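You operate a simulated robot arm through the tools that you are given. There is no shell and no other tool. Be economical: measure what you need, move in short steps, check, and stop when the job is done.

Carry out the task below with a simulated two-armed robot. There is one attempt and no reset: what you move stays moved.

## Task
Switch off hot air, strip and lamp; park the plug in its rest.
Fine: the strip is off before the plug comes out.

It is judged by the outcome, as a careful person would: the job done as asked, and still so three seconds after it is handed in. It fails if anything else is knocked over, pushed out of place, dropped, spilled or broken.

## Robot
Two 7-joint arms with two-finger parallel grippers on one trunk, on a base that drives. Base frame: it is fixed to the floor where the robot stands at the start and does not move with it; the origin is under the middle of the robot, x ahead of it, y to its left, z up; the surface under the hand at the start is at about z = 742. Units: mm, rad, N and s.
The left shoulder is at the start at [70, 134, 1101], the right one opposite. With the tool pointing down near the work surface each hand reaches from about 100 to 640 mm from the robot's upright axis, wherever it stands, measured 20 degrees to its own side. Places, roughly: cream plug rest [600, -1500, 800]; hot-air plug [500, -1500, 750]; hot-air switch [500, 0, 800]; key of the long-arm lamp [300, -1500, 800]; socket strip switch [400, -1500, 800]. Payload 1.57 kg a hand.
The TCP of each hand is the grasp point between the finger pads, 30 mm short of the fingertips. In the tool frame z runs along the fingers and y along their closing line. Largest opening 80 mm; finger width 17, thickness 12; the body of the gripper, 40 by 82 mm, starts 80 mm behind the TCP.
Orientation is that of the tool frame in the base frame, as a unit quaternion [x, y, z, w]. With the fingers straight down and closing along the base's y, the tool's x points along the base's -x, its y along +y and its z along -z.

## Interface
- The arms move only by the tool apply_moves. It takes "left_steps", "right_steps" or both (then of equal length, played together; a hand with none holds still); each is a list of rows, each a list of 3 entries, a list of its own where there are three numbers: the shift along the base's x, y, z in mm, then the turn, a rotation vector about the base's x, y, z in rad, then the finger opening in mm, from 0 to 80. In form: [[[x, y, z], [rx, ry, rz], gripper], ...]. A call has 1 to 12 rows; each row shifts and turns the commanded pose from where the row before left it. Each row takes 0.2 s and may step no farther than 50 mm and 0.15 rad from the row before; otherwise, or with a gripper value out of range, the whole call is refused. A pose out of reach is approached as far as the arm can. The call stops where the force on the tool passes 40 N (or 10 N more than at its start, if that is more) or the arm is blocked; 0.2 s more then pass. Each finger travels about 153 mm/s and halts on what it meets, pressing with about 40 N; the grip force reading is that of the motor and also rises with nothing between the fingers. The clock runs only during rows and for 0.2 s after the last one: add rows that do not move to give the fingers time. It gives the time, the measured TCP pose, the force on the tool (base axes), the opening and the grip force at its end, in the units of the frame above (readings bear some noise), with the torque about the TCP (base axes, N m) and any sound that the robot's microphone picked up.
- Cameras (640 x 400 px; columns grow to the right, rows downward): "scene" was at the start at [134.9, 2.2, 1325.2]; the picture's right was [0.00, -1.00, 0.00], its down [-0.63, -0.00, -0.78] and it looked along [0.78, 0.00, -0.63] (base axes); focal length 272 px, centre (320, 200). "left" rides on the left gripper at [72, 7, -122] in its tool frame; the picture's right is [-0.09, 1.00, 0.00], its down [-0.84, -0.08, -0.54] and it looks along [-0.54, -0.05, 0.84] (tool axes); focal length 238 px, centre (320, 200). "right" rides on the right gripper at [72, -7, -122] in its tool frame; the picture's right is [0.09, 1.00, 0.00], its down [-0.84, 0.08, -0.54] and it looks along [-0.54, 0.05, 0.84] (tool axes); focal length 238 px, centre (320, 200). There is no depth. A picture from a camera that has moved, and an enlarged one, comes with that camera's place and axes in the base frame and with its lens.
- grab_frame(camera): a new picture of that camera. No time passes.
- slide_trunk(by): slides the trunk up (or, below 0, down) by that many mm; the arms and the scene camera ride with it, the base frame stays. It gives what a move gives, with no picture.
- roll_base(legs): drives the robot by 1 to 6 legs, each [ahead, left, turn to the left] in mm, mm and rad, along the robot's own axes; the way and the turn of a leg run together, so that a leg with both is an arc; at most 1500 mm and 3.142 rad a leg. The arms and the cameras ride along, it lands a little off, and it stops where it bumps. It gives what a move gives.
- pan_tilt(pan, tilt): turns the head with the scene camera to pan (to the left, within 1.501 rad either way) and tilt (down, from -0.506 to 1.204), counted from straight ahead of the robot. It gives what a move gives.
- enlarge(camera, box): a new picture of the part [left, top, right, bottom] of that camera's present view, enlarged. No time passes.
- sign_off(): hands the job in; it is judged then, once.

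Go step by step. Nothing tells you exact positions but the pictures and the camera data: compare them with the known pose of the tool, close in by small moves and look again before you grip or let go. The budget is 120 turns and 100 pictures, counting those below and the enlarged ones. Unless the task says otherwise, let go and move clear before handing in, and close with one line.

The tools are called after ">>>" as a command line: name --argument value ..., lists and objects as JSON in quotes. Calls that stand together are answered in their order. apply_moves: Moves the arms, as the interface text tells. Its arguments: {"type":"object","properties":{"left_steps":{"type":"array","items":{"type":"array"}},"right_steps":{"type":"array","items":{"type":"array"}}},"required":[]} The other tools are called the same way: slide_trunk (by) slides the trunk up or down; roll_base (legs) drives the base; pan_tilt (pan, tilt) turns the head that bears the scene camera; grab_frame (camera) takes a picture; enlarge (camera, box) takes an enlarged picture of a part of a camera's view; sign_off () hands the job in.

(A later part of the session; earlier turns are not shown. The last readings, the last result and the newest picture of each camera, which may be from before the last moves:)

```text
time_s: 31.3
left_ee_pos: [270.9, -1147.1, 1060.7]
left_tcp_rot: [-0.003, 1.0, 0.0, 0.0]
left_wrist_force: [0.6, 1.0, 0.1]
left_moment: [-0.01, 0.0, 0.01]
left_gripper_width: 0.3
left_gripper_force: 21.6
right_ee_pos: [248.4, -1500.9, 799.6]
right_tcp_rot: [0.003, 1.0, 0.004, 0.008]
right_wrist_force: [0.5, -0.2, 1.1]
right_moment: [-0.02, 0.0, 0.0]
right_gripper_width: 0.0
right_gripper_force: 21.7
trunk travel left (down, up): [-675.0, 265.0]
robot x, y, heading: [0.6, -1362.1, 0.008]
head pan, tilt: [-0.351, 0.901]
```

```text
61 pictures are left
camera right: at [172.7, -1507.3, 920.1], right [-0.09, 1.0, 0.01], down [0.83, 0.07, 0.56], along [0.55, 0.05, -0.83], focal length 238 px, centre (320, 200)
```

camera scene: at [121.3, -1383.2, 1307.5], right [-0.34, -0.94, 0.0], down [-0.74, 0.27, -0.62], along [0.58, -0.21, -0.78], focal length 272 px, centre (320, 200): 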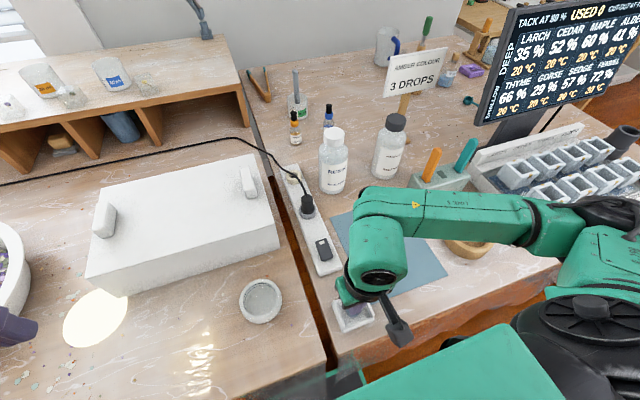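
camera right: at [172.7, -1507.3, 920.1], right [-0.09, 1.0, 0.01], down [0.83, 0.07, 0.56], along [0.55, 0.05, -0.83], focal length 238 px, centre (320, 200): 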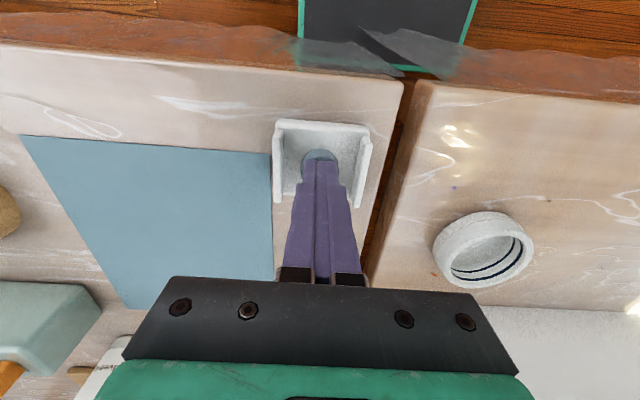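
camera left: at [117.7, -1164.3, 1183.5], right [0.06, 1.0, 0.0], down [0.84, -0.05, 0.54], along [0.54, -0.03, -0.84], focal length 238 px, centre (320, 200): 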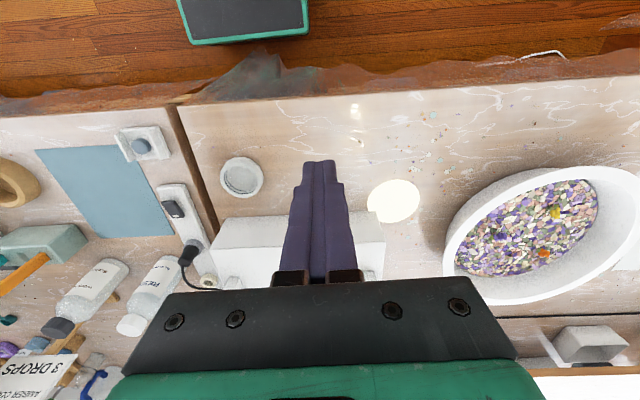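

Nothing has been touched yet and the tips are at about z 770. I'll go on down in small steps.

>>> apply_moves --right_steps '[[[0, 0, -3], [0, 0, 0], 0], [[0, 0, -3], [0, 0, 0], 0], [[0, 0, -3], [0, 0, 0], 0], [[0, 0, -2], [0, 0, 0], 0]]'

>>> grab_frame --camera "scene"

```text
time_s: 32.3
left_ee_pos: [268.1, -1148.6, 1061.1]
left_tcp_rot: [-0.003, 1.0, 0.0, 0.001]
left_wrist_force: [0.5, 0.8, 0.2]
left_moment: [0.01, -0.02, -0.01]
left_gripper_width: 0.0
left_gripper_force: 20.9
right_ee_pos: [247.3, -1499.7, 791.3]
right_tcp_rot: [0.004, 1.0, 0.003, 0.01]
right_wrist_force: [0.4, -7.0, 30.2]
right_moment: [-0.19, -0.19, -0.02]
right_gripper_width: 0.0
right_gripper_force: 21.1
trunk travel left (down, up): [-675.0, 265.0]
robot x, y, heading: [4.4, -1364.9, 0.004]
head pan, tilt: [-0.351, 0.901]
heard: click
```

```text
60 pictures are left
camera scene: at [118.9, -1383.4, 1308.2], right [-0.34, -0.94, 0.0], down [-0.74, 0.27, -0.62], along [0.59, -0.21, -0.78], focal length 272 px, centre (320, 200)
```

scene: 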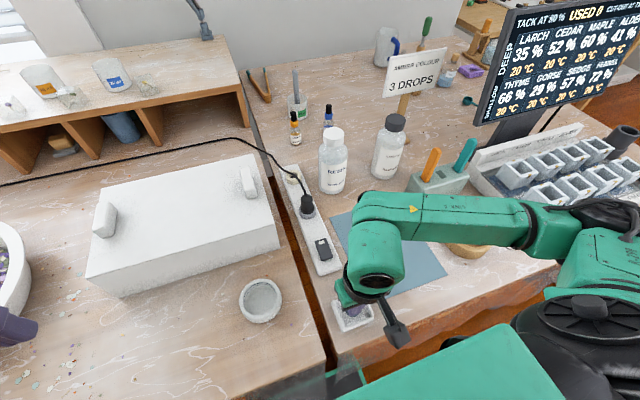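

There was a click and the light spot is gone, so the lamp is off. I'll release straight up and look at the plug from above.

>>> apply_moves --right_steps '[[[0, 0, 15], [0, 0, 0], 0], [[0, 0, 40], [0, 0, 0], 0], [[0, 0, 45], [0, 0, 0], 20], [[30, 0, 35], [0, 0, 0], 40], [[40, 0, 25], [0, 0, 0], 60], [[40, 0, 25], [0, 0, 0], 60]]'

>>> grab_frame --camera "right"

>>> grab_frame --camera "scene"

```text
time_s: 33.7
left_ee_pos: [270.9, -1147.8, 1060.5]
left_tcp_rot: [-0.002, 1.0, -0.001, -0.001]
left_wrist_force: [0.6, -0.5, -1.0]
left_moment: [0.06, 0.0, 0.02]
left_gripper_width: 0.0
left_gripper_force: 21.6
right_ee_pos: [359.5, -1499.8, 974.2]
right_tcp_rot: [0.003, 1.0, 0.003, 0.007]
right_wrist_force: [0.1, -0.2, -0.1]
right_moment: [0.0, -0.02, 0.04]
right_gripper_width: 59.7
right_gripper_force: 0.2
trunk travel left (down, up): [-675.0, 265.0]
robot x, y, heading: [4.9, -1362.6, 0.003]
head pan, tilt: [-0.351, 0.901]
```

```text
59 pictures are left
camera right: at [284.7, -1507.1, 1094.6], right [-0.09, 1.0, 0.01], down [0.83, 0.07, 0.55], along [0.55, 0.05, -0.83], focal length 238 px, centre (320, 200)
```

right: 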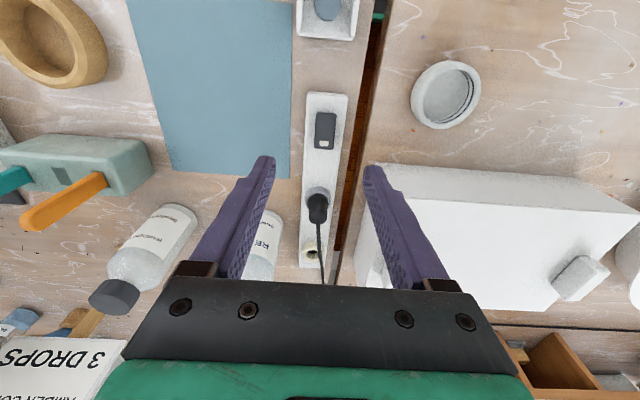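

```text
58 pictures are left
camera scene: at [122.4, -1382.7, 1307.4], right [-0.34, -0.94, 0.0], down [-0.74, 0.27, -0.62], along [0.58, -0.21, -0.78], focal length 272 px, centre (320, 200)
```

scene: 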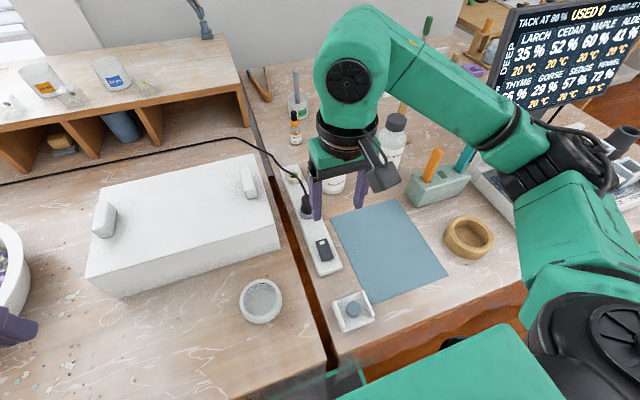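

The lamp is off. Now I need precise positions for the plug, the rest and the RESIN bottle beside it.

>>> enlarge --camera "right" --box '[250, 170, 390, 290]'

>>> enlarge --camera "scene" --box '[265, 120, 365, 270]'

```text
3.33 times, centred on (320, 230) of right
camera zoom: at [284.7, -1507.1, 1094.6], right [-0.09, 1.0, 0.01], down [0.83, 0.07, 0.55], along [0.55, 0.05, -0.83], focal length 794 px, centre (320, 100)
```

zoom: 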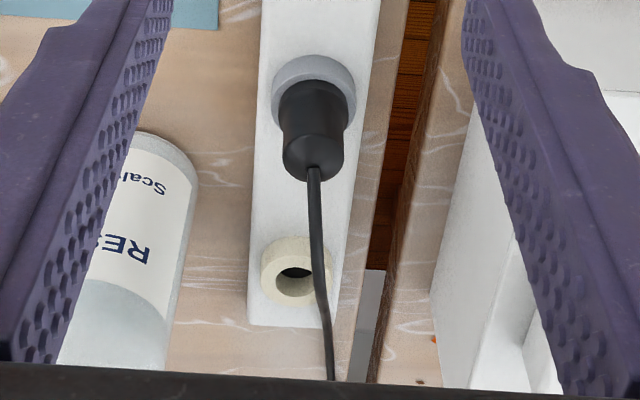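

```text
2.67 times, centred on (315, 195) of scene
camera zoom: at [122.4, -1382.7, 1307.4], right [-0.34, -0.94, 0.0], down [-0.74, 0.27, -0.62], along [0.58, -0.21, -0.78], focal length 724 px, centre (333, 213)
```

zoom: 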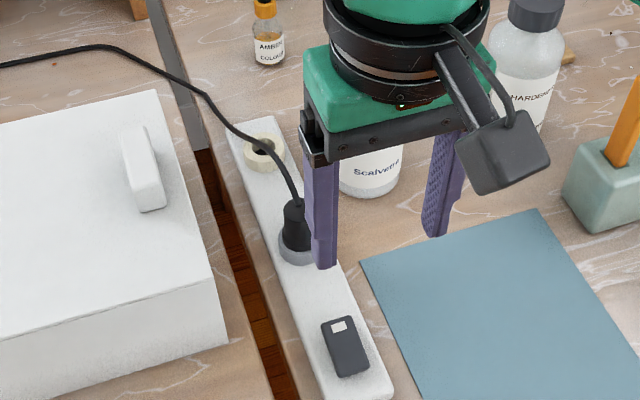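

The plug is at about (490, −1487) with its top near z 838, the rest is at about (604, −1490), and the bottle edge is near y −1550. I'll move over the plug with the fingers open and look again.

>>> apply_moves --right_steps '[[[32, 3, -10], [0, 0, 0], 60], [[32, 3, -10], [0, 0, 0], 60], [[32, 3, -20], [0, 0, 0], 60], [[32, 3, -24], [0, 0, 0], 60], [[0, 0, 0], [0, 0, 0], 60]]'

>>> grab_frame --camera "right"

>>> enlarge --camera "scene" --box '[265, 120, 365, 270]'

```text
time_s: 34.9
left_ee_pos: [269.2, -1147.9, 1060.5]
left_tcp_rot: [-0.003, 1.0, 0.0, 0.001]
left_wrist_force: [-0.5, 0.1, -0.1]
left_moment: [0.0, -0.01, -0.01]
left_gripper_width: 0.1
left_gripper_force: 21.7
right_ee_pos: [485.2, -1488.2, 909.6]
right_tcp_rot: [0.003, 1.0, 0.003, 0.009]
right_wrist_force: [-0.3, 0.6, 0.1]
right_moment: [0.01, 0.0, -0.03]
right_gripper_width: 59.9
right_gripper_force: 0.0
trunk travel left (down, up): [-675.0, 265.0]
robot x, y, heading: [1.7, -1364.8, 0.002]
head pan, tilt: [-0.351, 0.901]
```

```text
55 pictures are left
camera right: at [410.3, -1495.2, 1031.0], right [-0.09, 1.0, 0.01], down [0.83, 0.07, 0.56], along [0.55, 0.05, -0.83], focal length 238 px, centre (320, 200)
```

right: 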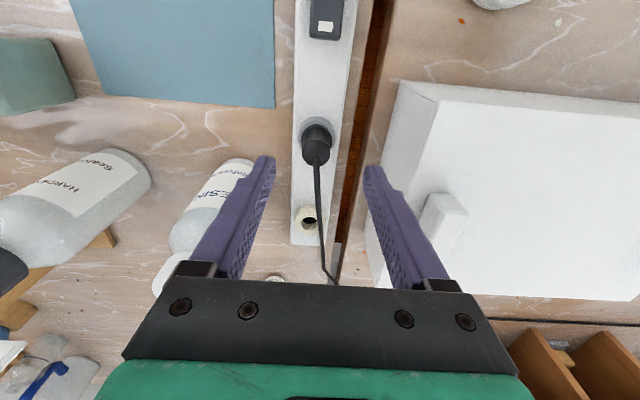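

```text
2.67 times, centred on (315, 195) of scene
camera zoom: at [120.6, -1383.4, 1307.6], right [-0.34, -0.94, 0.0], down [-0.74, 0.27, -0.62], along [0.58, -0.21, -0.78], focal length 724 px, centre (333, 213)
```

zoom: 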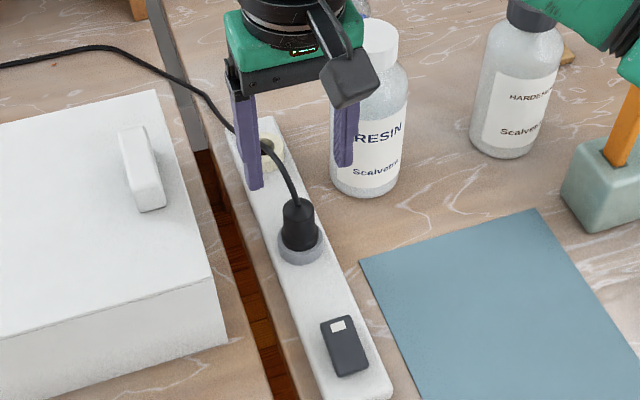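

The plug is nearly centred between the fingers, at about (489, −1490). I'll come down around it to TCP z 822.

>>> apply_moves --right_steps '[[[3, -2, -25], [0, 0, 0], 60], [[0, 0, -25], [0, 0, 0], 60], [[0, 0, -20], [0, 0, 0], 60], [[0, 0, -17], [0, 0, 0], 60], [[0, 0, 0], [0, 0, 0], 60]]'

>>> grab_frame --camera "right"

>>> enlarge --camera "scene" --box '[265, 120, 365, 270]'

```text
time_s: 36.1
left_ee_pos: [269.5, -1147.8, 1061.3]
left_tcp_rot: [-0.003, 1.0, 0.0, 0.0]
left_wrist_force: [-0.4, 0.1, 0.2]
left_moment: [0.0, 0.02, -0.03]
left_gripper_width: 0.1
left_gripper_force: 21.0
right_ee_pos: [488.4, -1490.4, 823.5]
right_tcp_rot: [0.003, 1.0, 0.004, 0.008]
right_wrist_force: [-0.8, -0.7, -0.4]
right_moment: [0.0, -0.05, -0.03]
right_gripper_width: 59.7
right_gripper_force: 0.0
trunk travel left (down, up): [-675.0, 265.0]
robot x, y, heading: [0.5, -1359.8, 0.005]
head pan, tilt: [-0.351, 0.901]
```

```text
53 pictures are left
camera right: at [414.5, -1497.4, 943.7], right [-0.09, 1.0, 0.01], down [0.83, 0.07, 0.56], along [0.55, 0.05, -0.83], focal length 238 px, centre (320, 200)
```

right: 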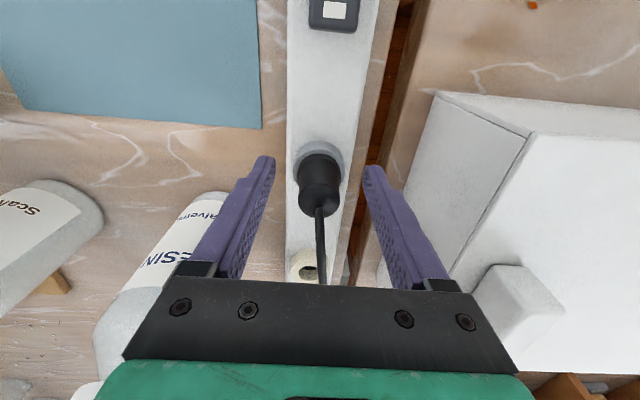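

```text
2.67 times, centred on (315, 195) of scene
camera zoom: at [121.3, -1383.1, 1307.5], right [-0.34, -0.94, 0.0], down [-0.74, 0.27, -0.62], along [0.58, -0.21, -0.78], focal length 724 px, centre (333, 213)
```

zoom: 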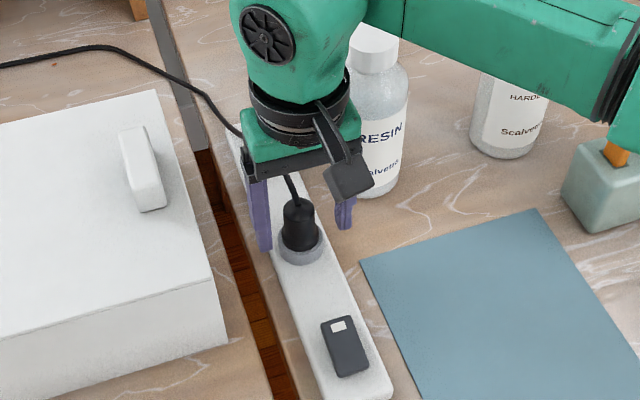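

The plug is centred. I'll close on it.

>>> apply_moves --right_steps '[[[0, 0, 0], [0, 0, 0], 40], [[0, 0, 0], [0, 0, 0], 15], [[0, 0, 0], [0, 0, 0], 5], [[0, 0, 0], [0, 0, 0], 5]]'

>>> grab_frame --camera "right"

```text
time_s: 37.1
left_ee_pos: [270.3, -1147.8, 1060.5]
left_tcp_rot: [-0.002, 1.0, 0.0, 0.0]
left_wrist_force: [-0.7, -0.1, 0.7]
left_moment: [-0.02, 0.0, -0.01]
left_gripper_width: 0.1
left_gripper_force: 21.1
right_ee_pos: [488.5, -1489.1, 822.6]
right_tcp_rot: [0.002, 1.0, 0.003, 0.008]
right_wrist_force: [-0.1, 2.6, -1.1]
right_moment: [-0.44, -0.02, 0.04]
right_gripper_width: 25.6
right_gripper_force: 36.6
trunk travel left (down, up): [-675.0, 265.0]
robot x, y, heading: [1.3, -1356.7, 0.007]
head pan, tilt: [-0.351, 0.901]
```

```text
51 pictures are left
camera right: at [414.7, -1496.9, 943.8], right [-0.09, 1.0, 0.01], down [0.83, 0.07, 0.56], along [0.55, 0.05, -0.83], focal length 238 px, centre (320, 200)
```

right: 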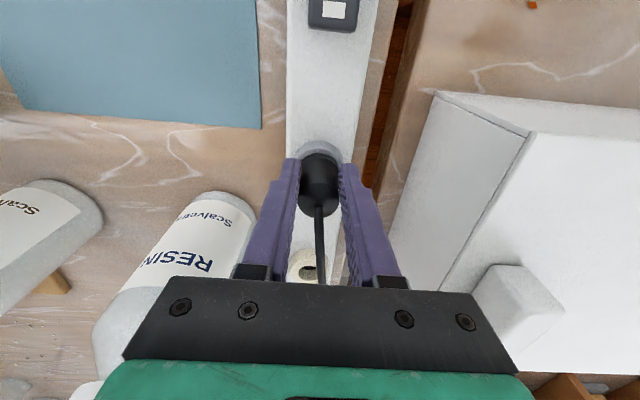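

I have it, at 25.6 mm wide. I'll pull straight up slowly.

>>> apply_moves --right_steps '[[[0, 0, 4], [0, 0, 0], 0], [[0, 0, 4], [0, 0, 0], 0], [[0, 0, 6], [0, 0, 0], 0], [[0, 0, 8], [0, 0, 0], 0]]'

>>> grab_frame --camera "right"

>>> enlarge --camera "scene" --box '[265, 120, 365, 270]'

```text
time_s: 38.1
left_ee_pos: [269.7, -1148.4, 1060.7]
left_tcp_rot: [-0.003, 1.0, 0.0, 0.0]
left_wrist_force: [-0.4, 1.1, 0.2]
left_moment: [0.02, 0.01, 0.01]
left_gripper_width: 0.1
left_gripper_force: 21.0
right_ee_pos: [488.8, -1490.1, 845.5]
right_tcp_rot: [0.003, 1.0, 0.003, 0.008]
right_wrist_force: [-0.8, 0.2, 0.1]
right_moment: [0.0, 0.03, 0.0]
right_gripper_width: 22.5
right_gripper_force: 35.3
trunk travel left (down, up): [-675.0, 265.0]
robot x, y, heading: [5.3, -1355.8, -0.003]
head pan, tilt: [-0.351, 0.901]
```

```text
50 pictures are left
camera right: at [414.3, -1497.0, 965.4], right [-0.09, 1.0, 0.01], down [0.83, 0.07, 0.56], along [0.55, 0.05, -0.83], focal length 238 px, centre (320, 200)
```

right: 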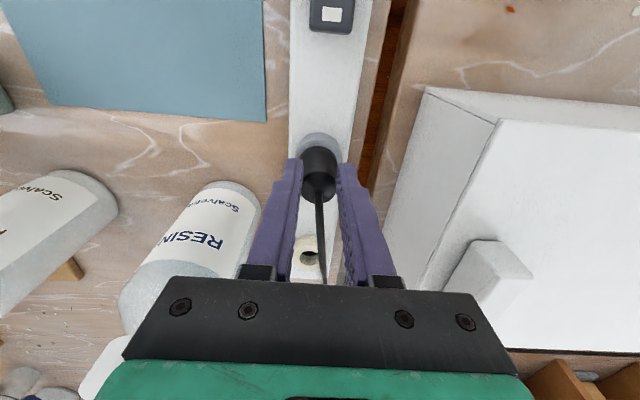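

```text
2.67 times, centred on (315, 195) of scene
camera zoom: at [121.5, -1383.2, 1307.5], right [-0.34, -0.94, 0.0], down [-0.74, 0.27, -0.62], along [0.58, -0.21, -0.78], focal length 724 px, centre (333, 213)
```

zoom: 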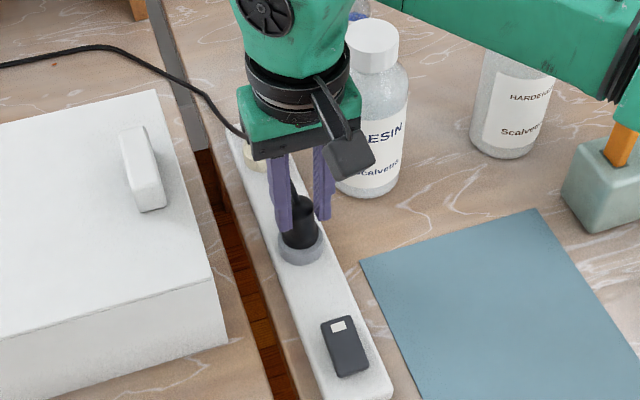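

The fingers slid up the plug instead of pulling it out. I'll study the plug's shape before trying a deeper grip.

>>> apply_moves --right_steps '[[[0, 0, 0], [0, 0, 0], 30], [[0, 0, 0], [0, 0, 0], 60], [[-20, 0, 40], [0, 0, 0], 60], [[-40, 0, 30], [0, 0, 0], 60], [[-40, 0, 0], [0, 0, 0], 60]]'

>>> enlarge --camera "right" --box '[285, 130, 355, 290]'

>>> enlarge --camera "scene" --box '[285, 175, 325, 225]'

>>> enlarge --camera "left" --box '[0, 100, 160, 250]'

```text
time_s: 39.3
left_ee_pos: [269.2, -1147.7, 1060.2]
left_tcp_rot: [-0.003, 1.0, 0.001, 0.0]
left_wrist_force: [0.0, -0.1, -0.1]
left_moment: [0.01, -0.04, 0.01]
left_gripper_width: 0.1
left_gripper_force: 21.4
right_ee_pos: [386.8, -1490.1, 913.6]
right_tcp_rot: [0.004, 1.0, 0.002, 0.009]
right_wrist_force: [0.1, -0.5, 0.5]
right_moment: [0.0, -0.01, 0.02]
right_gripper_width: 59.8
right_gripper_force: 0.1
trunk travel left (down, up): [-675.0, 265.0]
robot x, y, heading: [1.0, -1362.1, 0.007]
head pan, tilt: [-0.351, 0.901]
```

```text
2.50 times, centred on (320, 210) of right
camera zoom: at [312.8, -1497.0, 1034.5], right [-0.09, 1.0, 0.01], down [0.83, 0.07, 0.56], along [0.55, 0.05, -0.83], focal length 596 px, centre (320, 175)
```

zoom: 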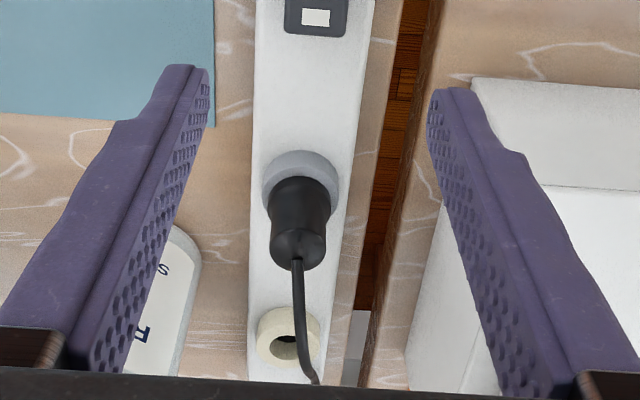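

```text
8.00 times, centred on (305, 200) of scene
camera zoom: at [120.6, -1383.6, 1307.6], right [-0.34, -0.94, 0.0], down [-0.74, 0.27, -0.62], along [0.58, -0.21, -0.78], focal length 2173 px, centre (440, 200)
```

zoom: 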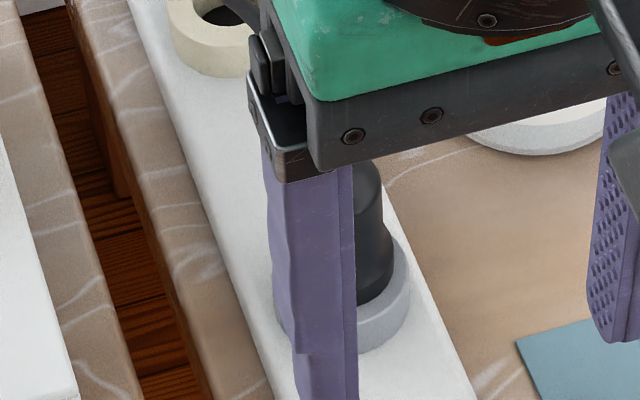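

```text
2.67 times, centred on (80, 175) of left
camera zoom: at [195.9, -1142.4, 1182.9], right [0.09, 1.0, 0.0], down [0.84, -0.07, 0.54], along [0.54, -0.05, -0.84], focal length 636 px, centre (960, 267)
```

zoom: 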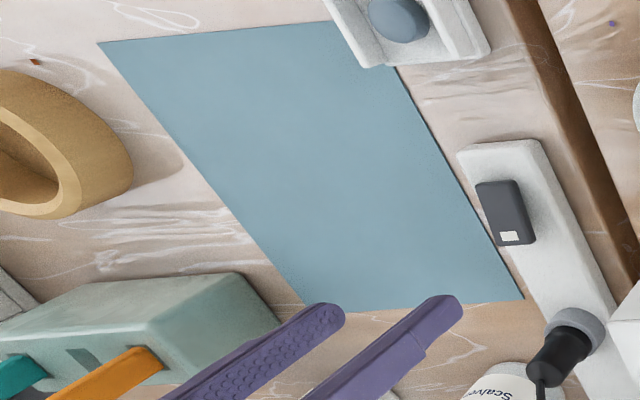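

I'll clear the hand out of the line of sight to see the plug's full profile.

>>> apply_moves --right_steps '[[[-30, -35, 10], [0, 0, 0], 60], [[-30, -35, 0], [0, 0, 0], 60]]'

>>> enlarge --camera "scene" --box '[285, 175, 325, 225]'

>>> enlarge --camera "right" --box '[320, 160, 400, 280]'

```text
time_s: 39.9
left_ee_pos: [268.5, -1149.5, 1061.1]
left_tcp_rot: [-0.002, 1.0, 0.001, 0.001]
left_wrist_force: [0.3, 0.2, 0.1]
left_moment: [0.01, 0.01, 0.0]
left_gripper_width: 0.0
left_gripper_force: 21.7
right_ee_pos: [325.5, -1560.3, 925.4]
right_tcp_rot: [0.003, 1.0, 0.004, 0.009]
right_wrist_force: [-0.5, 0.0, 1.1]
right_moment: [-0.01, -0.03, -0.01]
right_gripper_width: 60.2
right_gripper_force: 0.0
trunk travel left (down, up): [-675.0, 265.0]
robot x, y, heading: [2.2, -1357.7, 0.005]
head pan, tilt: [-0.351, 0.901]
```

```text
8.00 times, centred on (305, 200) of scene
camera zoom: at [119.2, -1384.6, 1307.7], right [-0.34, -0.94, 0.0], down [-0.74, 0.27, -0.62], along [0.59, -0.21, -0.78], focal length 2173 px, centre (440, 200)
```

zoom: 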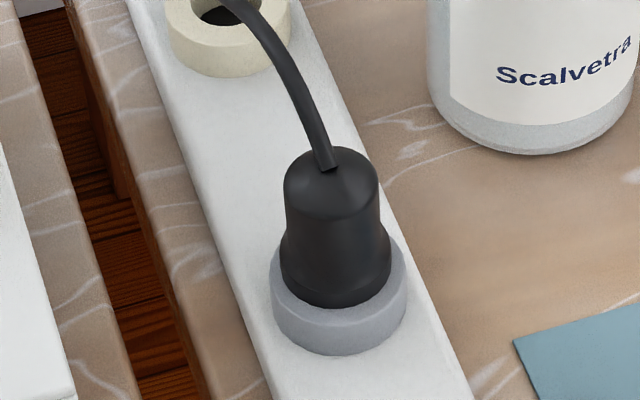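

```text
3.33 times, centred on (360, 220) of right
camera zoom: at [251.9, -1567.9, 1046.4], right [-0.09, 1.0, 0.01], down [0.83, 0.07, 0.56], along [0.56, 0.05, -0.83], focal length 794 px, centre (187, 133)
```

zoom: 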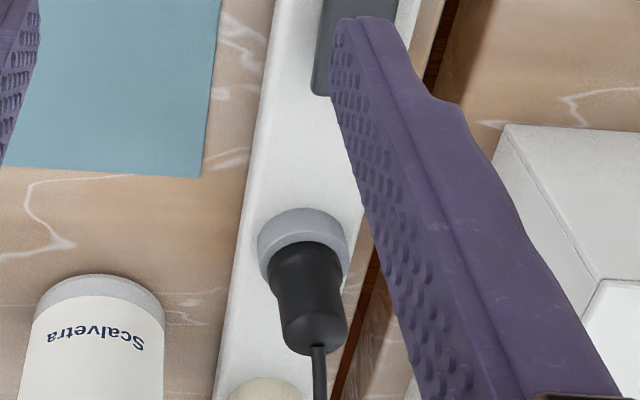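

Comparing the views, the plug has already risen a few millimetres. It has a wide conical base below a cylinder about 22 mm across. I'll regrip on the cylinder above the cone and pull again in slow steps.

>>> apply_moves --right_steps '[[[40, 25, 0], [0, 0, 0], 60], [[40, 25, 0], [0, 0, 0], 60], [[42, 20, 0], [0, 0, 0], 60], [[41, 0, -20], [0, 0, 0], 60], [[0, 0, -35], [0, 0, 0], 60], [[0, 0, -33], [0, 0, 0], 60], [[0, 0, 0], [0, 0, 0], 60]]'

>>> grab_frame --camera "right"

```text
time_s: 41.5
left_ee_pos: [269.9, -1146.4, 1059.8]
left_tcp_rot: [-0.002, 1.0, 0.001, 0.0]
left_wrist_force: [0.5, 0.6, 1.4]
left_moment: [0.02, 0.02, 0.01]
left_gripper_width: 0.0
left_gripper_force: 21.2
right_ee_pos: [493.3, -1490.6, 836.0]
right_tcp_rot: [0.004, 1.0, 0.004, 0.008]
right_wrist_force: [-0.7, 0.7, -1.3]
right_moment: [-0.04, -0.03, 0.0]
right_gripper_width: 60.2
right_gripper_force: 0.1
trunk travel left (down, up): [-675.0, 265.0]
robot x, y, heading: [2.6, -1360.7, 0.006]
head pan, tilt: [-0.351, 0.901]
```

```text
43 pictures are left
camera right: at [418.4, -1498.4, 956.4], right [-0.09, 1.0, 0.01], down [0.83, 0.07, 0.56], along [0.55, 0.05, -0.83], focal length 238 px, centre (320, 200)
```

right: 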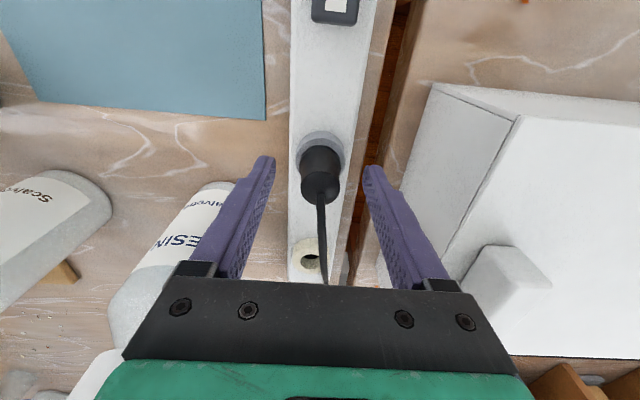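

>>> apply_moves --right_steps '[[[-4, 0, -3], [0, 0, 0], 60], [[0, 0, 0], [0, 0, 0], 30], [[0, 0, 0], [0, 0, 0], 5], [[0, 0, 0], [0, 0, 0], 0], [[0, 0, 0], [0, 0, 0], 0], [[0, 0, 2], [0, 0, 0], 0], [[0, 0, 2], [0, 0, 0], 0]]'

>>> grab_frame --camera "right"

```text
time_s: 43.1
left_ee_pos: [270.6, -1148.0, 1060.6]
left_tcp_rot: [-0.003, 1.0, 0.0, 0.0]
left_wrist_force: [0.2, -0.8, 0.4]
left_moment: [0.0, 0.0, 0.0]
left_gripper_width: 0.1
left_gripper_force: 21.4
right_ee_pos: [486.9, -1490.7, 837.1]
right_tcp_rot: [0.004, 1.0, 0.003, 0.008]
right_wrist_force: [0.2, -0.5, -1.4]
right_moment: [-0.02, 0.0, -0.03]
right_gripper_width: 21.9
right_gripper_force: 34.8
trunk travel left (down, up): [-675.0, 265.0]
robot x, y, heading: [1.6, -1360.0, 0.005]
head pan, tilt: [-0.351, 0.901]
```

```text
42 pictures are left
camera right: at [413.0, -1497.8, 958.1], right [-0.09, 1.0, 0.01], down [0.83, 0.07, 0.56], along [0.55, 0.05, -0.83], focal length 238 px, centre (320, 200)
```

right: 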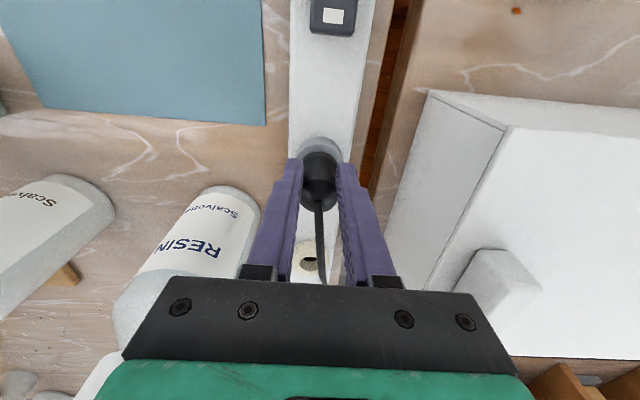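

>>> apply_moves --right_steps '[[[0, 0, 4], [0, 0, 0], 0], [[0, 0, 6], [0, 0, 0], 0], [[0, 0, 8], [0, 0, 0], 0], [[0, 0, 8], [0, 0, 0], 0]]'

>>> grab_frame --camera "right"

>>> enlarge --camera "scene" --box '[275, 160, 345, 240]'

```text
time_s: 44.1
left_ee_pos: [269.4, -1147.0, 1060.3]
left_tcp_rot: [-0.002, 1.0, -0.001, 0.0]
left_wrist_force: [0.3, -0.1, 0.2]
left_moment: [-0.02, -0.01, 0.0]
left_gripper_width: 0.2
left_gripper_force: 20.8
right_ee_pos: [488.2, -1490.1, 863.9]
right_tcp_rot: [0.004, 1.0, 0.004, 0.008]
right_wrist_force: [-0.3, -0.9, 0.0]
right_moment: [-0.04, 0.03, 0.0]
right_gripper_width: 22.1
right_gripper_force: 35.2
trunk travel left (down, up): [-675.0, 265.0]
robot x, y, heading: [5.2, -1357.9, 0.008]
head pan, tilt: [-0.351, 0.901]
```

```text
41 pictures are left
camera right: at [412.9, -1497.2, 984.3], right [-0.09, 1.0, 0.01], down [0.83, 0.07, 0.56], along [0.55, 0.05, -0.83], focal length 238 px, centre (320, 200)
```

right: 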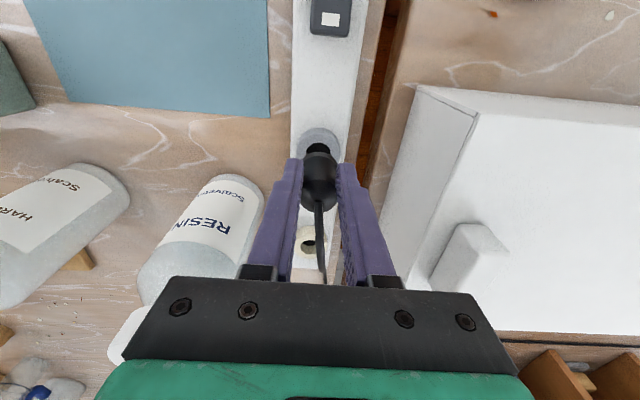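

```text
5.00 times, centred on (310, 200) of scene
camera zoom: at [121.4, -1383.1, 1307.5], right [-0.34, -0.94, 0.0], down [-0.74, 0.27, -0.62], along [0.58, -0.21, -0.78], focal length 1358 px, centre (370, 200)
```

zoom: 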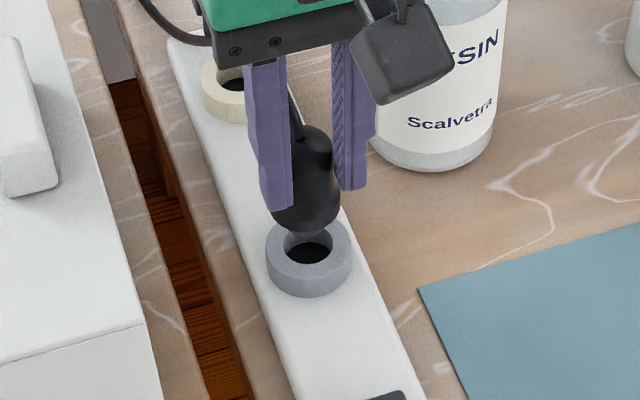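

The plug is out cleanly and firmly held. I'll raise it and move most of the way towards the rest.

>>> apply_moves --right_steps '[[[0, 0, 15], [0, 0, 0], 0], [[20, 0, 3], [0, 0, 0], 0], [[20, 0, 0], [0, 0, 0], 0], [[20, 0, 0], [0, 0, 0], 0], [[0, 0, 0], [0, 0, 0], 0]]'

>>> grab_frame --camera "right"

>>> enlarge --camera "scene" --box '[265, 130, 345, 230]'

```text
time_s: 45.3
left_ee_pos: [269.2, -1147.4, 1059.9]
left_tcp_rot: [-0.003, 1.0, 0.001, 0.0]
left_wrist_force: [-0.2, 0.7, 0.2]
left_moment: [0.0, -0.02, -0.01]
left_gripper_width: 0.0
left_gripper_force: 21.5
right_ee_pos: [547.5, -1490.2, 882.3]
right_tcp_rot: [0.003, 1.0, 0.004, 0.009]
right_wrist_force: [-0.7, 0.3, -0.3]
right_moment: [-0.01, 0.04, 0.0]
right_gripper_width: 0.0
right_gripper_force: 21.2
trunk travel left (down, up): [-675.0, 265.0]
robot x, y, heading: [1.3, -1358.9, 0.008]
head pan, tilt: [-0.351, 0.901]
```

```text
39 pictures are left
camera right: at [472.8, -1497.1, 1002.3], right [-0.09, 1.0, 0.01], down [0.83, 0.07, 0.56], along [0.55, 0.05, -0.83], focal length 238 px, centre (320, 200)
```

right: 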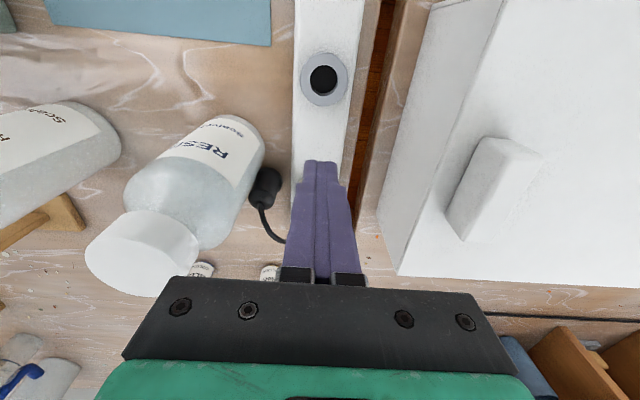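

```text
4.00 times, centred on (305, 180) of scene
camera zoom: at [121.3, -1383.5, 1307.5], right [-0.34, -0.94, 0.0], down [-0.74, 0.27, -0.62], along [0.58, -0.21, -0.78], focal length 1087 px, centre (380, 280)
```

zoom: 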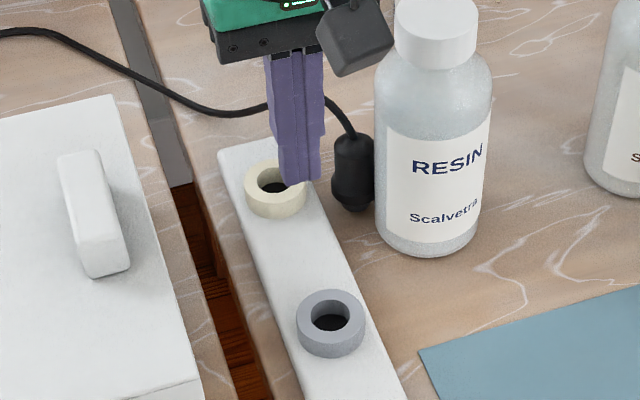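

The plug slipped out during the sideways move and is now beside the RESIN bottle. I'll raise the hand away from the cord and look carefully.

>>> apply_moves --right_steps '[[[0, 0, 40], [0, 0, 0], 0], [[-20, 0, 40], [0, 0, 0], 0], [[-40, 0, 20], [0, 0, 0], 0], [[-40, 0, 0], [0, 0, 0], 0], [[-20, 0, 0], [0, 0, 0], 0]]'

>>> grab_frame --camera "right"

>>> enlarge --camera "scene" --box '[265, 110, 365, 230]'

```text
time_s: 46.5
left_ee_pos: [269.7, -1148.3, 1059.9]
left_tcp_rot: [-0.003, 1.0, 0.0, -0.001]
left_wrist_force: [-0.3, 0.3, -0.1]
left_moment: [0.0, 0.01, 0.02]
left_gripper_width: 0.0
left_gripper_force: 21.3
right_ee_pos: [427.3, -1491.4, 981.1]
right_tcp_rot: [0.004, 1.0, 0.003, 0.009]
right_wrist_force: [-0.5, -1.1, -0.7]
right_moment: [0.0, 0.01, 0.0]
right_gripper_width: 0.1
right_gripper_force: 21.2
trunk travel left (down, up): [-675.0, 265.0]
robot x, y, heading: [2.5, -1358.8, 0.004]
head pan, tilt: [-0.351, 0.901]
```

```text
37 pictures are left
camera right: at [353.2, -1497.8, 1102.4], right [-0.08, 1.0, 0.01], down [0.83, 0.07, 0.56], along [0.55, 0.05, -0.83], focal length 238 px, centre (320, 200)
```

right: 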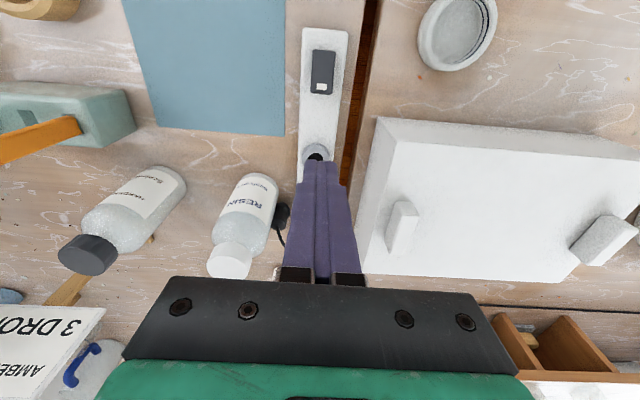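

```text
3.33 times, centred on (315, 170) of scene
camera zoom: at [121.2, -1383.2, 1307.5], right [-0.34, -0.94, 0.0], down [-0.74, 0.27, -0.62], along [0.58, -0.21, -0.78], focal length 906 px, centre (337, 300)
```

zoom: 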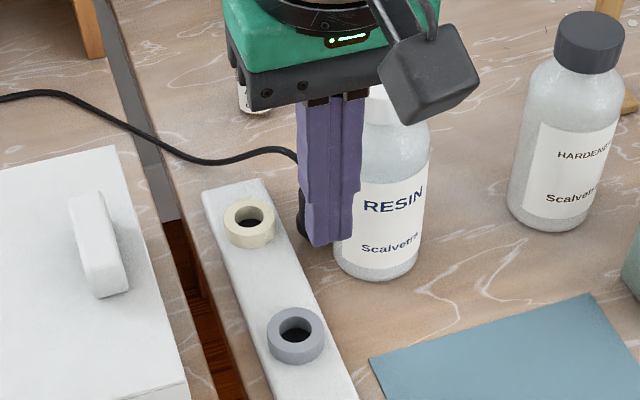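

>>> apply_moves --right_steps '[[[-40, -25, 0], [0, 0, 0], 0], [[-40, -25, 0], [0, 0, 0], 0], [[-30, -25, 0], [0, 0, 0], 0], [[-20, -15, 0], [0, 0, 0], 20]]'

>>> grab_frame --camera "right"

>>> enlarge --camera "scene" --box '[275, 120, 355, 220]'

```text
time_s: 47.5
left_ee_pos: [267.0, -1148.3, 1061.1]
left_tcp_rot: [-0.002, 1.0, 0.001, 0.001]
left_wrist_force: [0.4, 0.5, -0.1]
left_moment: [-0.01, -0.01, 0.0]
left_gripper_width: 0.0
left_gripper_force: 21.2
right_ee_pos: [297.2, -1581.2, 982.2]
right_tcp_rot: [0.002, 1.0, 0.004, 0.009]
right_wrist_force: [-0.2, 0.1, 0.1]
right_moment: [0.0, -0.02, 0.01]
right_gripper_width: 19.5
right_gripper_force: 0.0
trunk travel left (down, up): [-675.0, 265.0]
robot x, y, heading: [2.5, -1359.4, 0.008]
head pan, tilt: [-0.351, 0.901]
```

```text
35 pictures are left
camera right: at [221.9, -1588.5, 1102.0], right [-0.09, 1.0, 0.01], down [0.83, 0.07, 0.56], along [0.55, 0.05, -0.83], focal length 238 px, centre (320, 200)
```

right: 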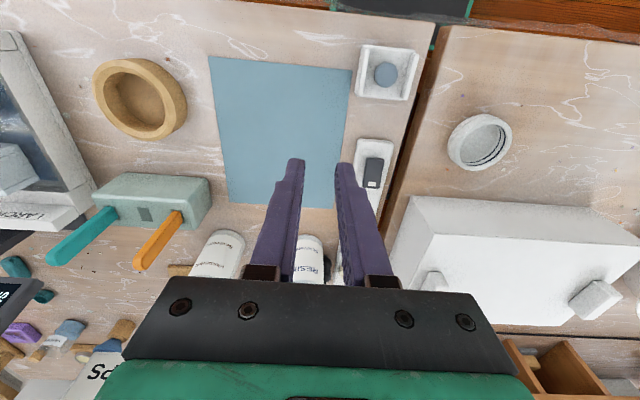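

```text
4.00 times, centred on (315, 170) of scene
camera zoom: at [119.9, -1383.8, 1307.7], right [-0.34, -0.94, 0.0], down [-0.74, 0.27, -0.62], along [0.59, -0.21, -0.78], focal length 1087 px, centre (340, 320)
```

zoom: 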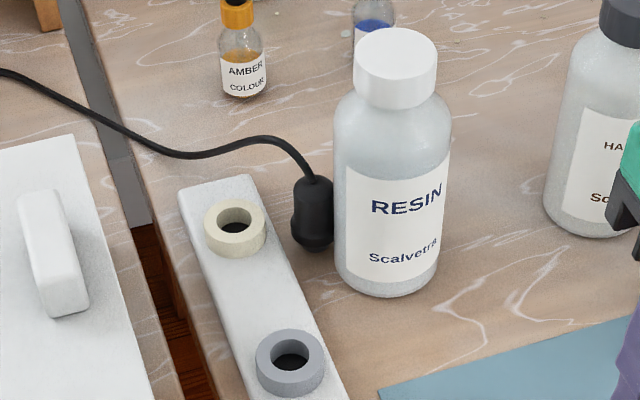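

The plug stands upright near (612, −1543), touching the bottle. A plain grip would hit the bottle, so the closing line needs to be tangent to it with the camera on the far side. I'll turn the hand about −2.27 rad, high above everything.

>>> apply_moves --right_steps '[[[6, 7, 3], [0, 0, -0.15], 40], [[6, 7, 3], [0, 0, -0.15], 50], [[6, 7, 3], [0, 0, -0.15], 50], [[6, 7, 3], [0, 0, -0.15], 50], [[6, 7, 3], [0, 0, -0.15], 50], [[6, 7, 3], [0, 0, -0.15], 50], [[6, 7, 3], [0, 0, -0.15], 50], [[6, 7, 3], [0, 0, -0.15], 50], [[6, 7, 3], [0, 0, -0.15], 50], [[6, 7, 3], [0, 0, -0.15], 50], [[6, 7, 3], [0, 0, -0.15], 50], [[6, 7, 3], [0, 0, -0.15], 50]]'

>>> grab_frame --camera "scene"

```text
time_s: 50.1
left_ee_pos: [270.8, -1147.5, 1059.8]
left_tcp_rot: [-0.002, 1.0, 0.0, 0.0]
left_wrist_force: [0.3, -0.3, 0.8]
left_moment: [-0.02, -0.01, 0.01]
left_gripper_width: 0.0
left_gripper_force: 21.0
right_ee_pos: [368.5, -1495.4, 1017.0]
right_tcp_rot: [0.785, 0.619, -0.004, 0.009]
right_wrist_force: [1.2, 0.2, -0.4]
right_moment: [0.02, 0.0, -0.02]
right_gripper_width: 50.2
right_gripper_force: 0.0
trunk travel left (down, up): [-675.0, 265.0]
robot x, y, heading: [3.2, -1360.9, 0.01]
head pan, tilt: [-0.351, 0.901]
```

```text
33 pictures are left
camera scene: at [121.7, -1382.7, 1307.5], right [-0.34, -0.94, 0.0], down [-0.74, 0.27, -0.62], along [0.58, -0.21, -0.78], focal length 272 px, centre (320, 200)
```

scene: 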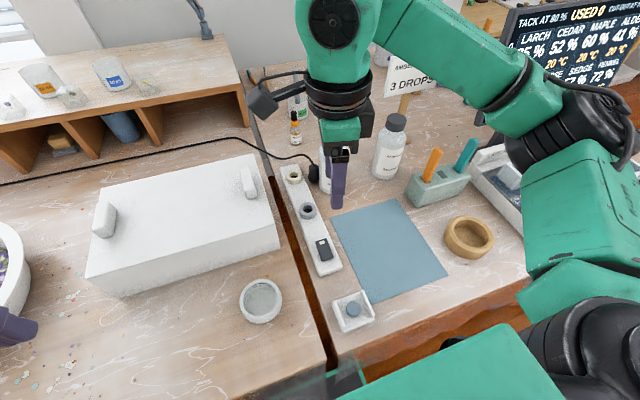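

The rotation works. I'll finish it and move above the plug, still high.

>>> apply_moves --right_steps '[[[40, -4, 0], [0, 0, -0.15], 50], [[40, -4, 0], [0, 0, -0.15], 50], [[40, -8, 0], [0, 0, -0.15], 50], [[40, -8, 0], [0, 0, 0], 50], [[40, -10, 0], [0, 0, 0], 50], [[30, -10, 0], [0, 0, 0], 50], [[0, 0, 0], [0, 0, 0], 50]]'

>>> grab_frame --camera "right"

>>> enlarge --camera "scene" --box '[265, 90, 375, 230]'

```text
time_s: 51.7
left_ee_pos: [269.5, -1148.7, 1060.9]
left_tcp_rot: [-0.003, 1.0, 0.001, 0.0]
left_wrist_force: [-0.6, -1.2, -0.8]
left_moment: [0.02, -0.01, -0.01]
left_gripper_width: 0.2
left_gripper_force: 21.2
right_ee_pos: [588.7, -1536.2, 1019.8]
right_tcp_rot: [0.903, 0.429, -0.005, 0.007]
right_wrist_force: [-0.5, -0.1, -0.6]
right_moment: [0.02, -0.01, 0.01]
right_gripper_width: 50.1
right_gripper_force: 0.1
right hand out of reach, approached as far as the arm can: row 6
trunk travel left (down, up): [-675.0, 265.0]
robot x, y, heading: [-0.4, -1360.5, 0.006]
head pan, tilt: [-0.351, 0.901]
```

```text
32 pictures are left
camera right: at [629.3, -1474.5, 1140.3], right [0.83, -0.56, 0.01], down [-0.47, -0.69, 0.56], along [-0.3, -0.46, -0.83], focal length 238 px, centre (320, 200)
```

right: 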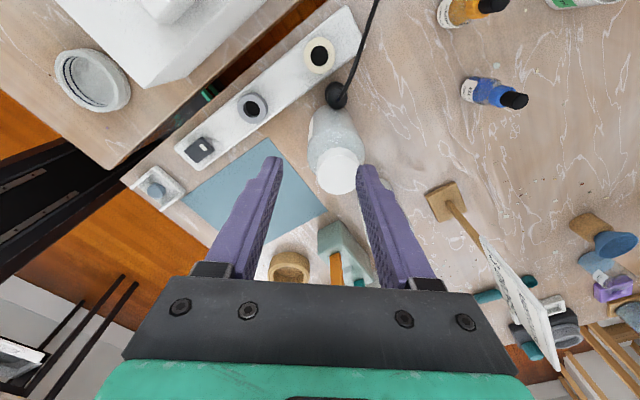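

```text
2.86 times, centred on (320, 160) of scene
camera zoom: at [121.2, -1384.2, 1307.5], right [-0.34, -0.94, 0.0], down [-0.74, 0.27, -0.62], along [0.58, -0.21, -0.78], focal length 776 px, centre (320, 314)
```

zoom: 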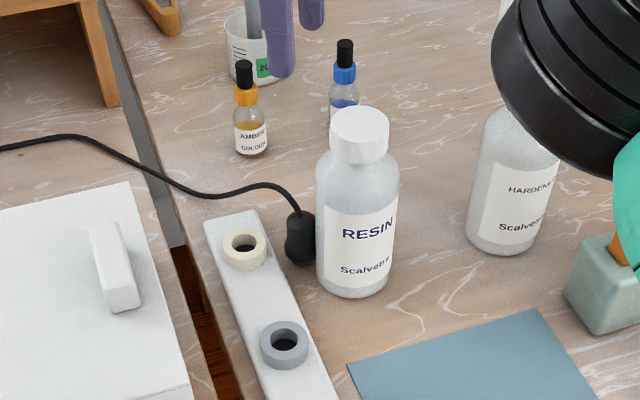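

The arm is at the edge of its reach. I'll raise the hand slightly and roll the base forward by a small amount.

>>> roll_base --legs '[[45, 0, 0]]'

>>> grab_frame --camera "right"

```text
time_s: 52.6
left_ee_pos: [292.0, -1147.9, 1058.3]
left_tcp_rot: [0.0, 1.0, 0.0, -0.002]
left_wrist_force: [0.9, -0.1, -0.3]
left_moment: [-0.01, 0.03, 0.0]
left_gripper_width: 0.3
left_gripper_force: 21.1
right_ee_pos: [609.4, -1538.4, 1018.8]
right_tcp_rot: [0.905, 0.426, -0.006, 0.006]
right_wrist_force: [0.2, 0.7, 0.0]
right_moment: [-0.02, 0.01, 0.0]
right_gripper_width: 50.0
right_gripper_force: 0.1
trunk travel left (down, up): [-675.0, 265.0]
robot x, y, heading: [18.5, -1358.0, 0.003]
head pan, tilt: [-0.351, 0.901]
```

```text
30 pictures are left
camera right: at [650.0, -1475.9, 1138.5], right [0.83, -0.56, 0.0], down [-0.47, -0.68, 0.56], along [-0.31, -0.46, -0.83], focal length 238 px, centre (320, 200)
```

right: 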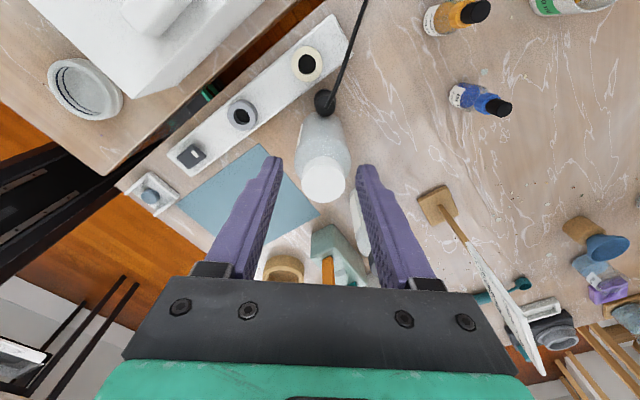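

The base moved 20 mm, which is enough reach. The plug is now at about (618, −1540) with its top near 800. I'll lean the hand a little away from the bottle, narrow the opening, come part-way down and check.

>>> apply_moves --right_steps '[[[9, 0, -20], [-0.093, 0.0757, 0], 46], [[0, 0, -30], [0, 0, 0], 46], [[0, 0, -30], [0, 0, 0], 46], [[0, 0, -30], [0, 0, 0], 46], [[0, 0, 0], [0, 0, 0], 46]]'

>>> grab_frame --camera "right"

>>> enlarge --camera "scene" --box '[265, 90, 365, 220]'

```text
time_s: 53.8
left_ee_pos: [288.0, -1149.6, 1060.2]
left_tcp_rot: [0.001, 1.0, 0.0, 0.0]
left_wrist_force: [1.2, 0.4, -0.1]
left_moment: [0.0, 0.01, 0.03]
left_gripper_width: 0.0
left_gripper_force: 21.5
right_ee_pos: [597.3, -1541.6, 916.3]
right_tcp_rot: [0.903, 0.425, -0.059, 0.033]
right_wrist_force: [-0.2, -1.3, 0.5]
right_moment: [-0.02, -0.01, -0.01]
right_gripper_width: 46.1
right_gripper_force: 0.2
right hand out of reach, approached as far as the arm can: row 1
trunk travel left (down, up): [-675.0, 265.0]
robot x, y, heading: [19.3, -1359.1, -0.002]
head pan, tilt: [-0.351, 0.901]
```

```text
29 pictures are left
camera right: at [645.9, -1470.4, 1026.2], right [0.83, -0.56, 0.0], down [-0.42, -0.63, 0.65], along [-0.37, -0.54, -0.76], focal length 238 px, centre (320, 200)
```

right: 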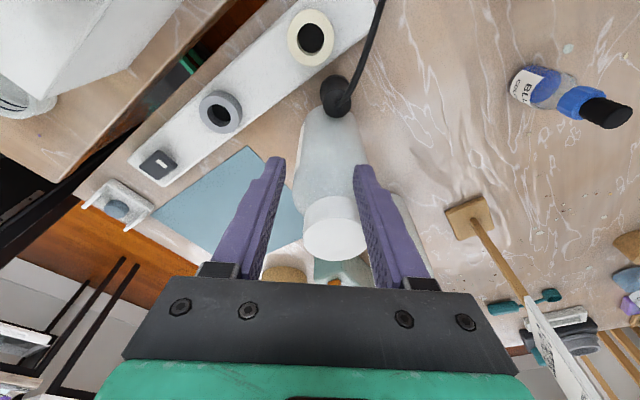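

```text
3.08 times, centred on (315, 155) of scene
camera zoom: at [139.5, -1383.1, 1307.5], right [-0.34, -0.94, 0.0], down [-0.74, 0.27, -0.62], along [0.58, -0.21, -0.78], focal length 836 px, centre (335, 338)
```

zoom: 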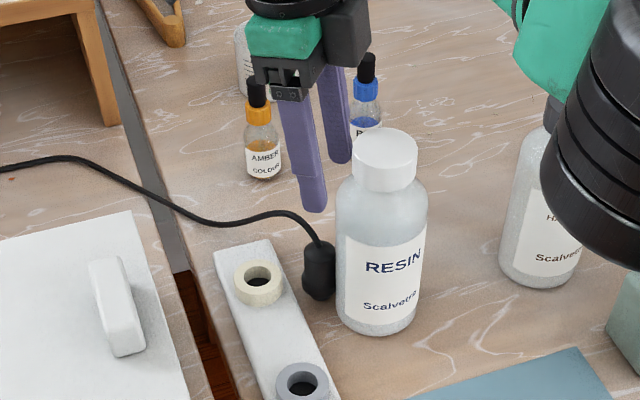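

Reach shrinks with the lean and the lower height, so lowering the trunk will help. I'll first lift the hand clear and shift it away from the bottle, then slide the trunk down.

>>> apply_moves --right_steps '[[[0, 5, 40], [0, 0, 0], 46], [[0, 8, 40], [0, 0, 0], 46], [[0, 8, 30], [0, 0, 0], 46]]'

>>> slide_trunk --by -140

>>> grab_frame --camera "right"

```text
time_s: 54.6
left_ee_pos: [290.2, -1147.9, 1060.2]
left_tcp_rot: [0.0, 1.0, 0.0, 0.0]
left_wrist_force: [-0.4, -0.6, -0.2]
left_moment: [-0.01, 0.03, -0.03]
left_gripper_width: 0.0
left_gripper_force: 21.5
right_ee_pos: [596.2, -1527.5, 1005.8]
right_tcp_rot: [0.902, 0.425, -0.06, 0.032]
right_wrist_force: [0.2, 0.7, 0.3]
right_moment: [0.04, -0.03, 0.02]
right_gripper_width: 46.1
right_gripper_force: 0.0
right hand out of reach, approached as far as the arm can: row 3
trunk travel left (down, up): [-675.0, 265.0]
robot x, y, heading: [19.3, -1360.4, -0.002]
head pan, tilt: [-0.351, 0.901]
```

```text
time_s: 56.3
left_ee_pos: [288.5, -1148.7, 920.6]
left_tcp_rot: [0.0, 1.0, 0.0, 0.0]
left_wrist_force: [0.4, -0.3, -0.1]
left_moment: [0.03, -0.02, 0.01]
left_gripper_width: 0.0
left_gripper_force: 21.4
right_ee_pos: [597.1, -1526.9, 864.4]
right_tcp_rot: [0.902, 0.426, -0.06, 0.032]
right_wrist_force: [0.5, -0.9, -0.1]
right_moment: [0.03, -0.03, 0.01]
right_gripper_width: 45.9
right_gripper_force: 0.1
trunk travel left (down, up): [-535.0, 405.0]
robot x, y, heading: [20.7, -1360.4, 0.001]
head pan, tilt: [-0.351, 0.901]
```

```text
27 pictures are left
camera right: at [645.8, -1454.1, 975.6], right [0.83, -0.56, 0.0], down [-0.43, -0.63, 0.65], along [-0.37, -0.54, -0.76], focal length 238 px, centre (320, 200)
```

right: 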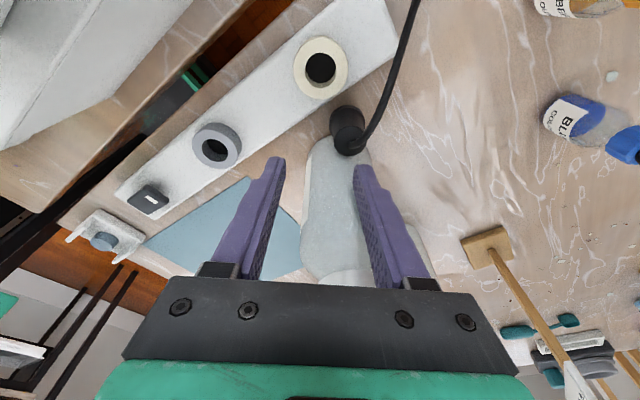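

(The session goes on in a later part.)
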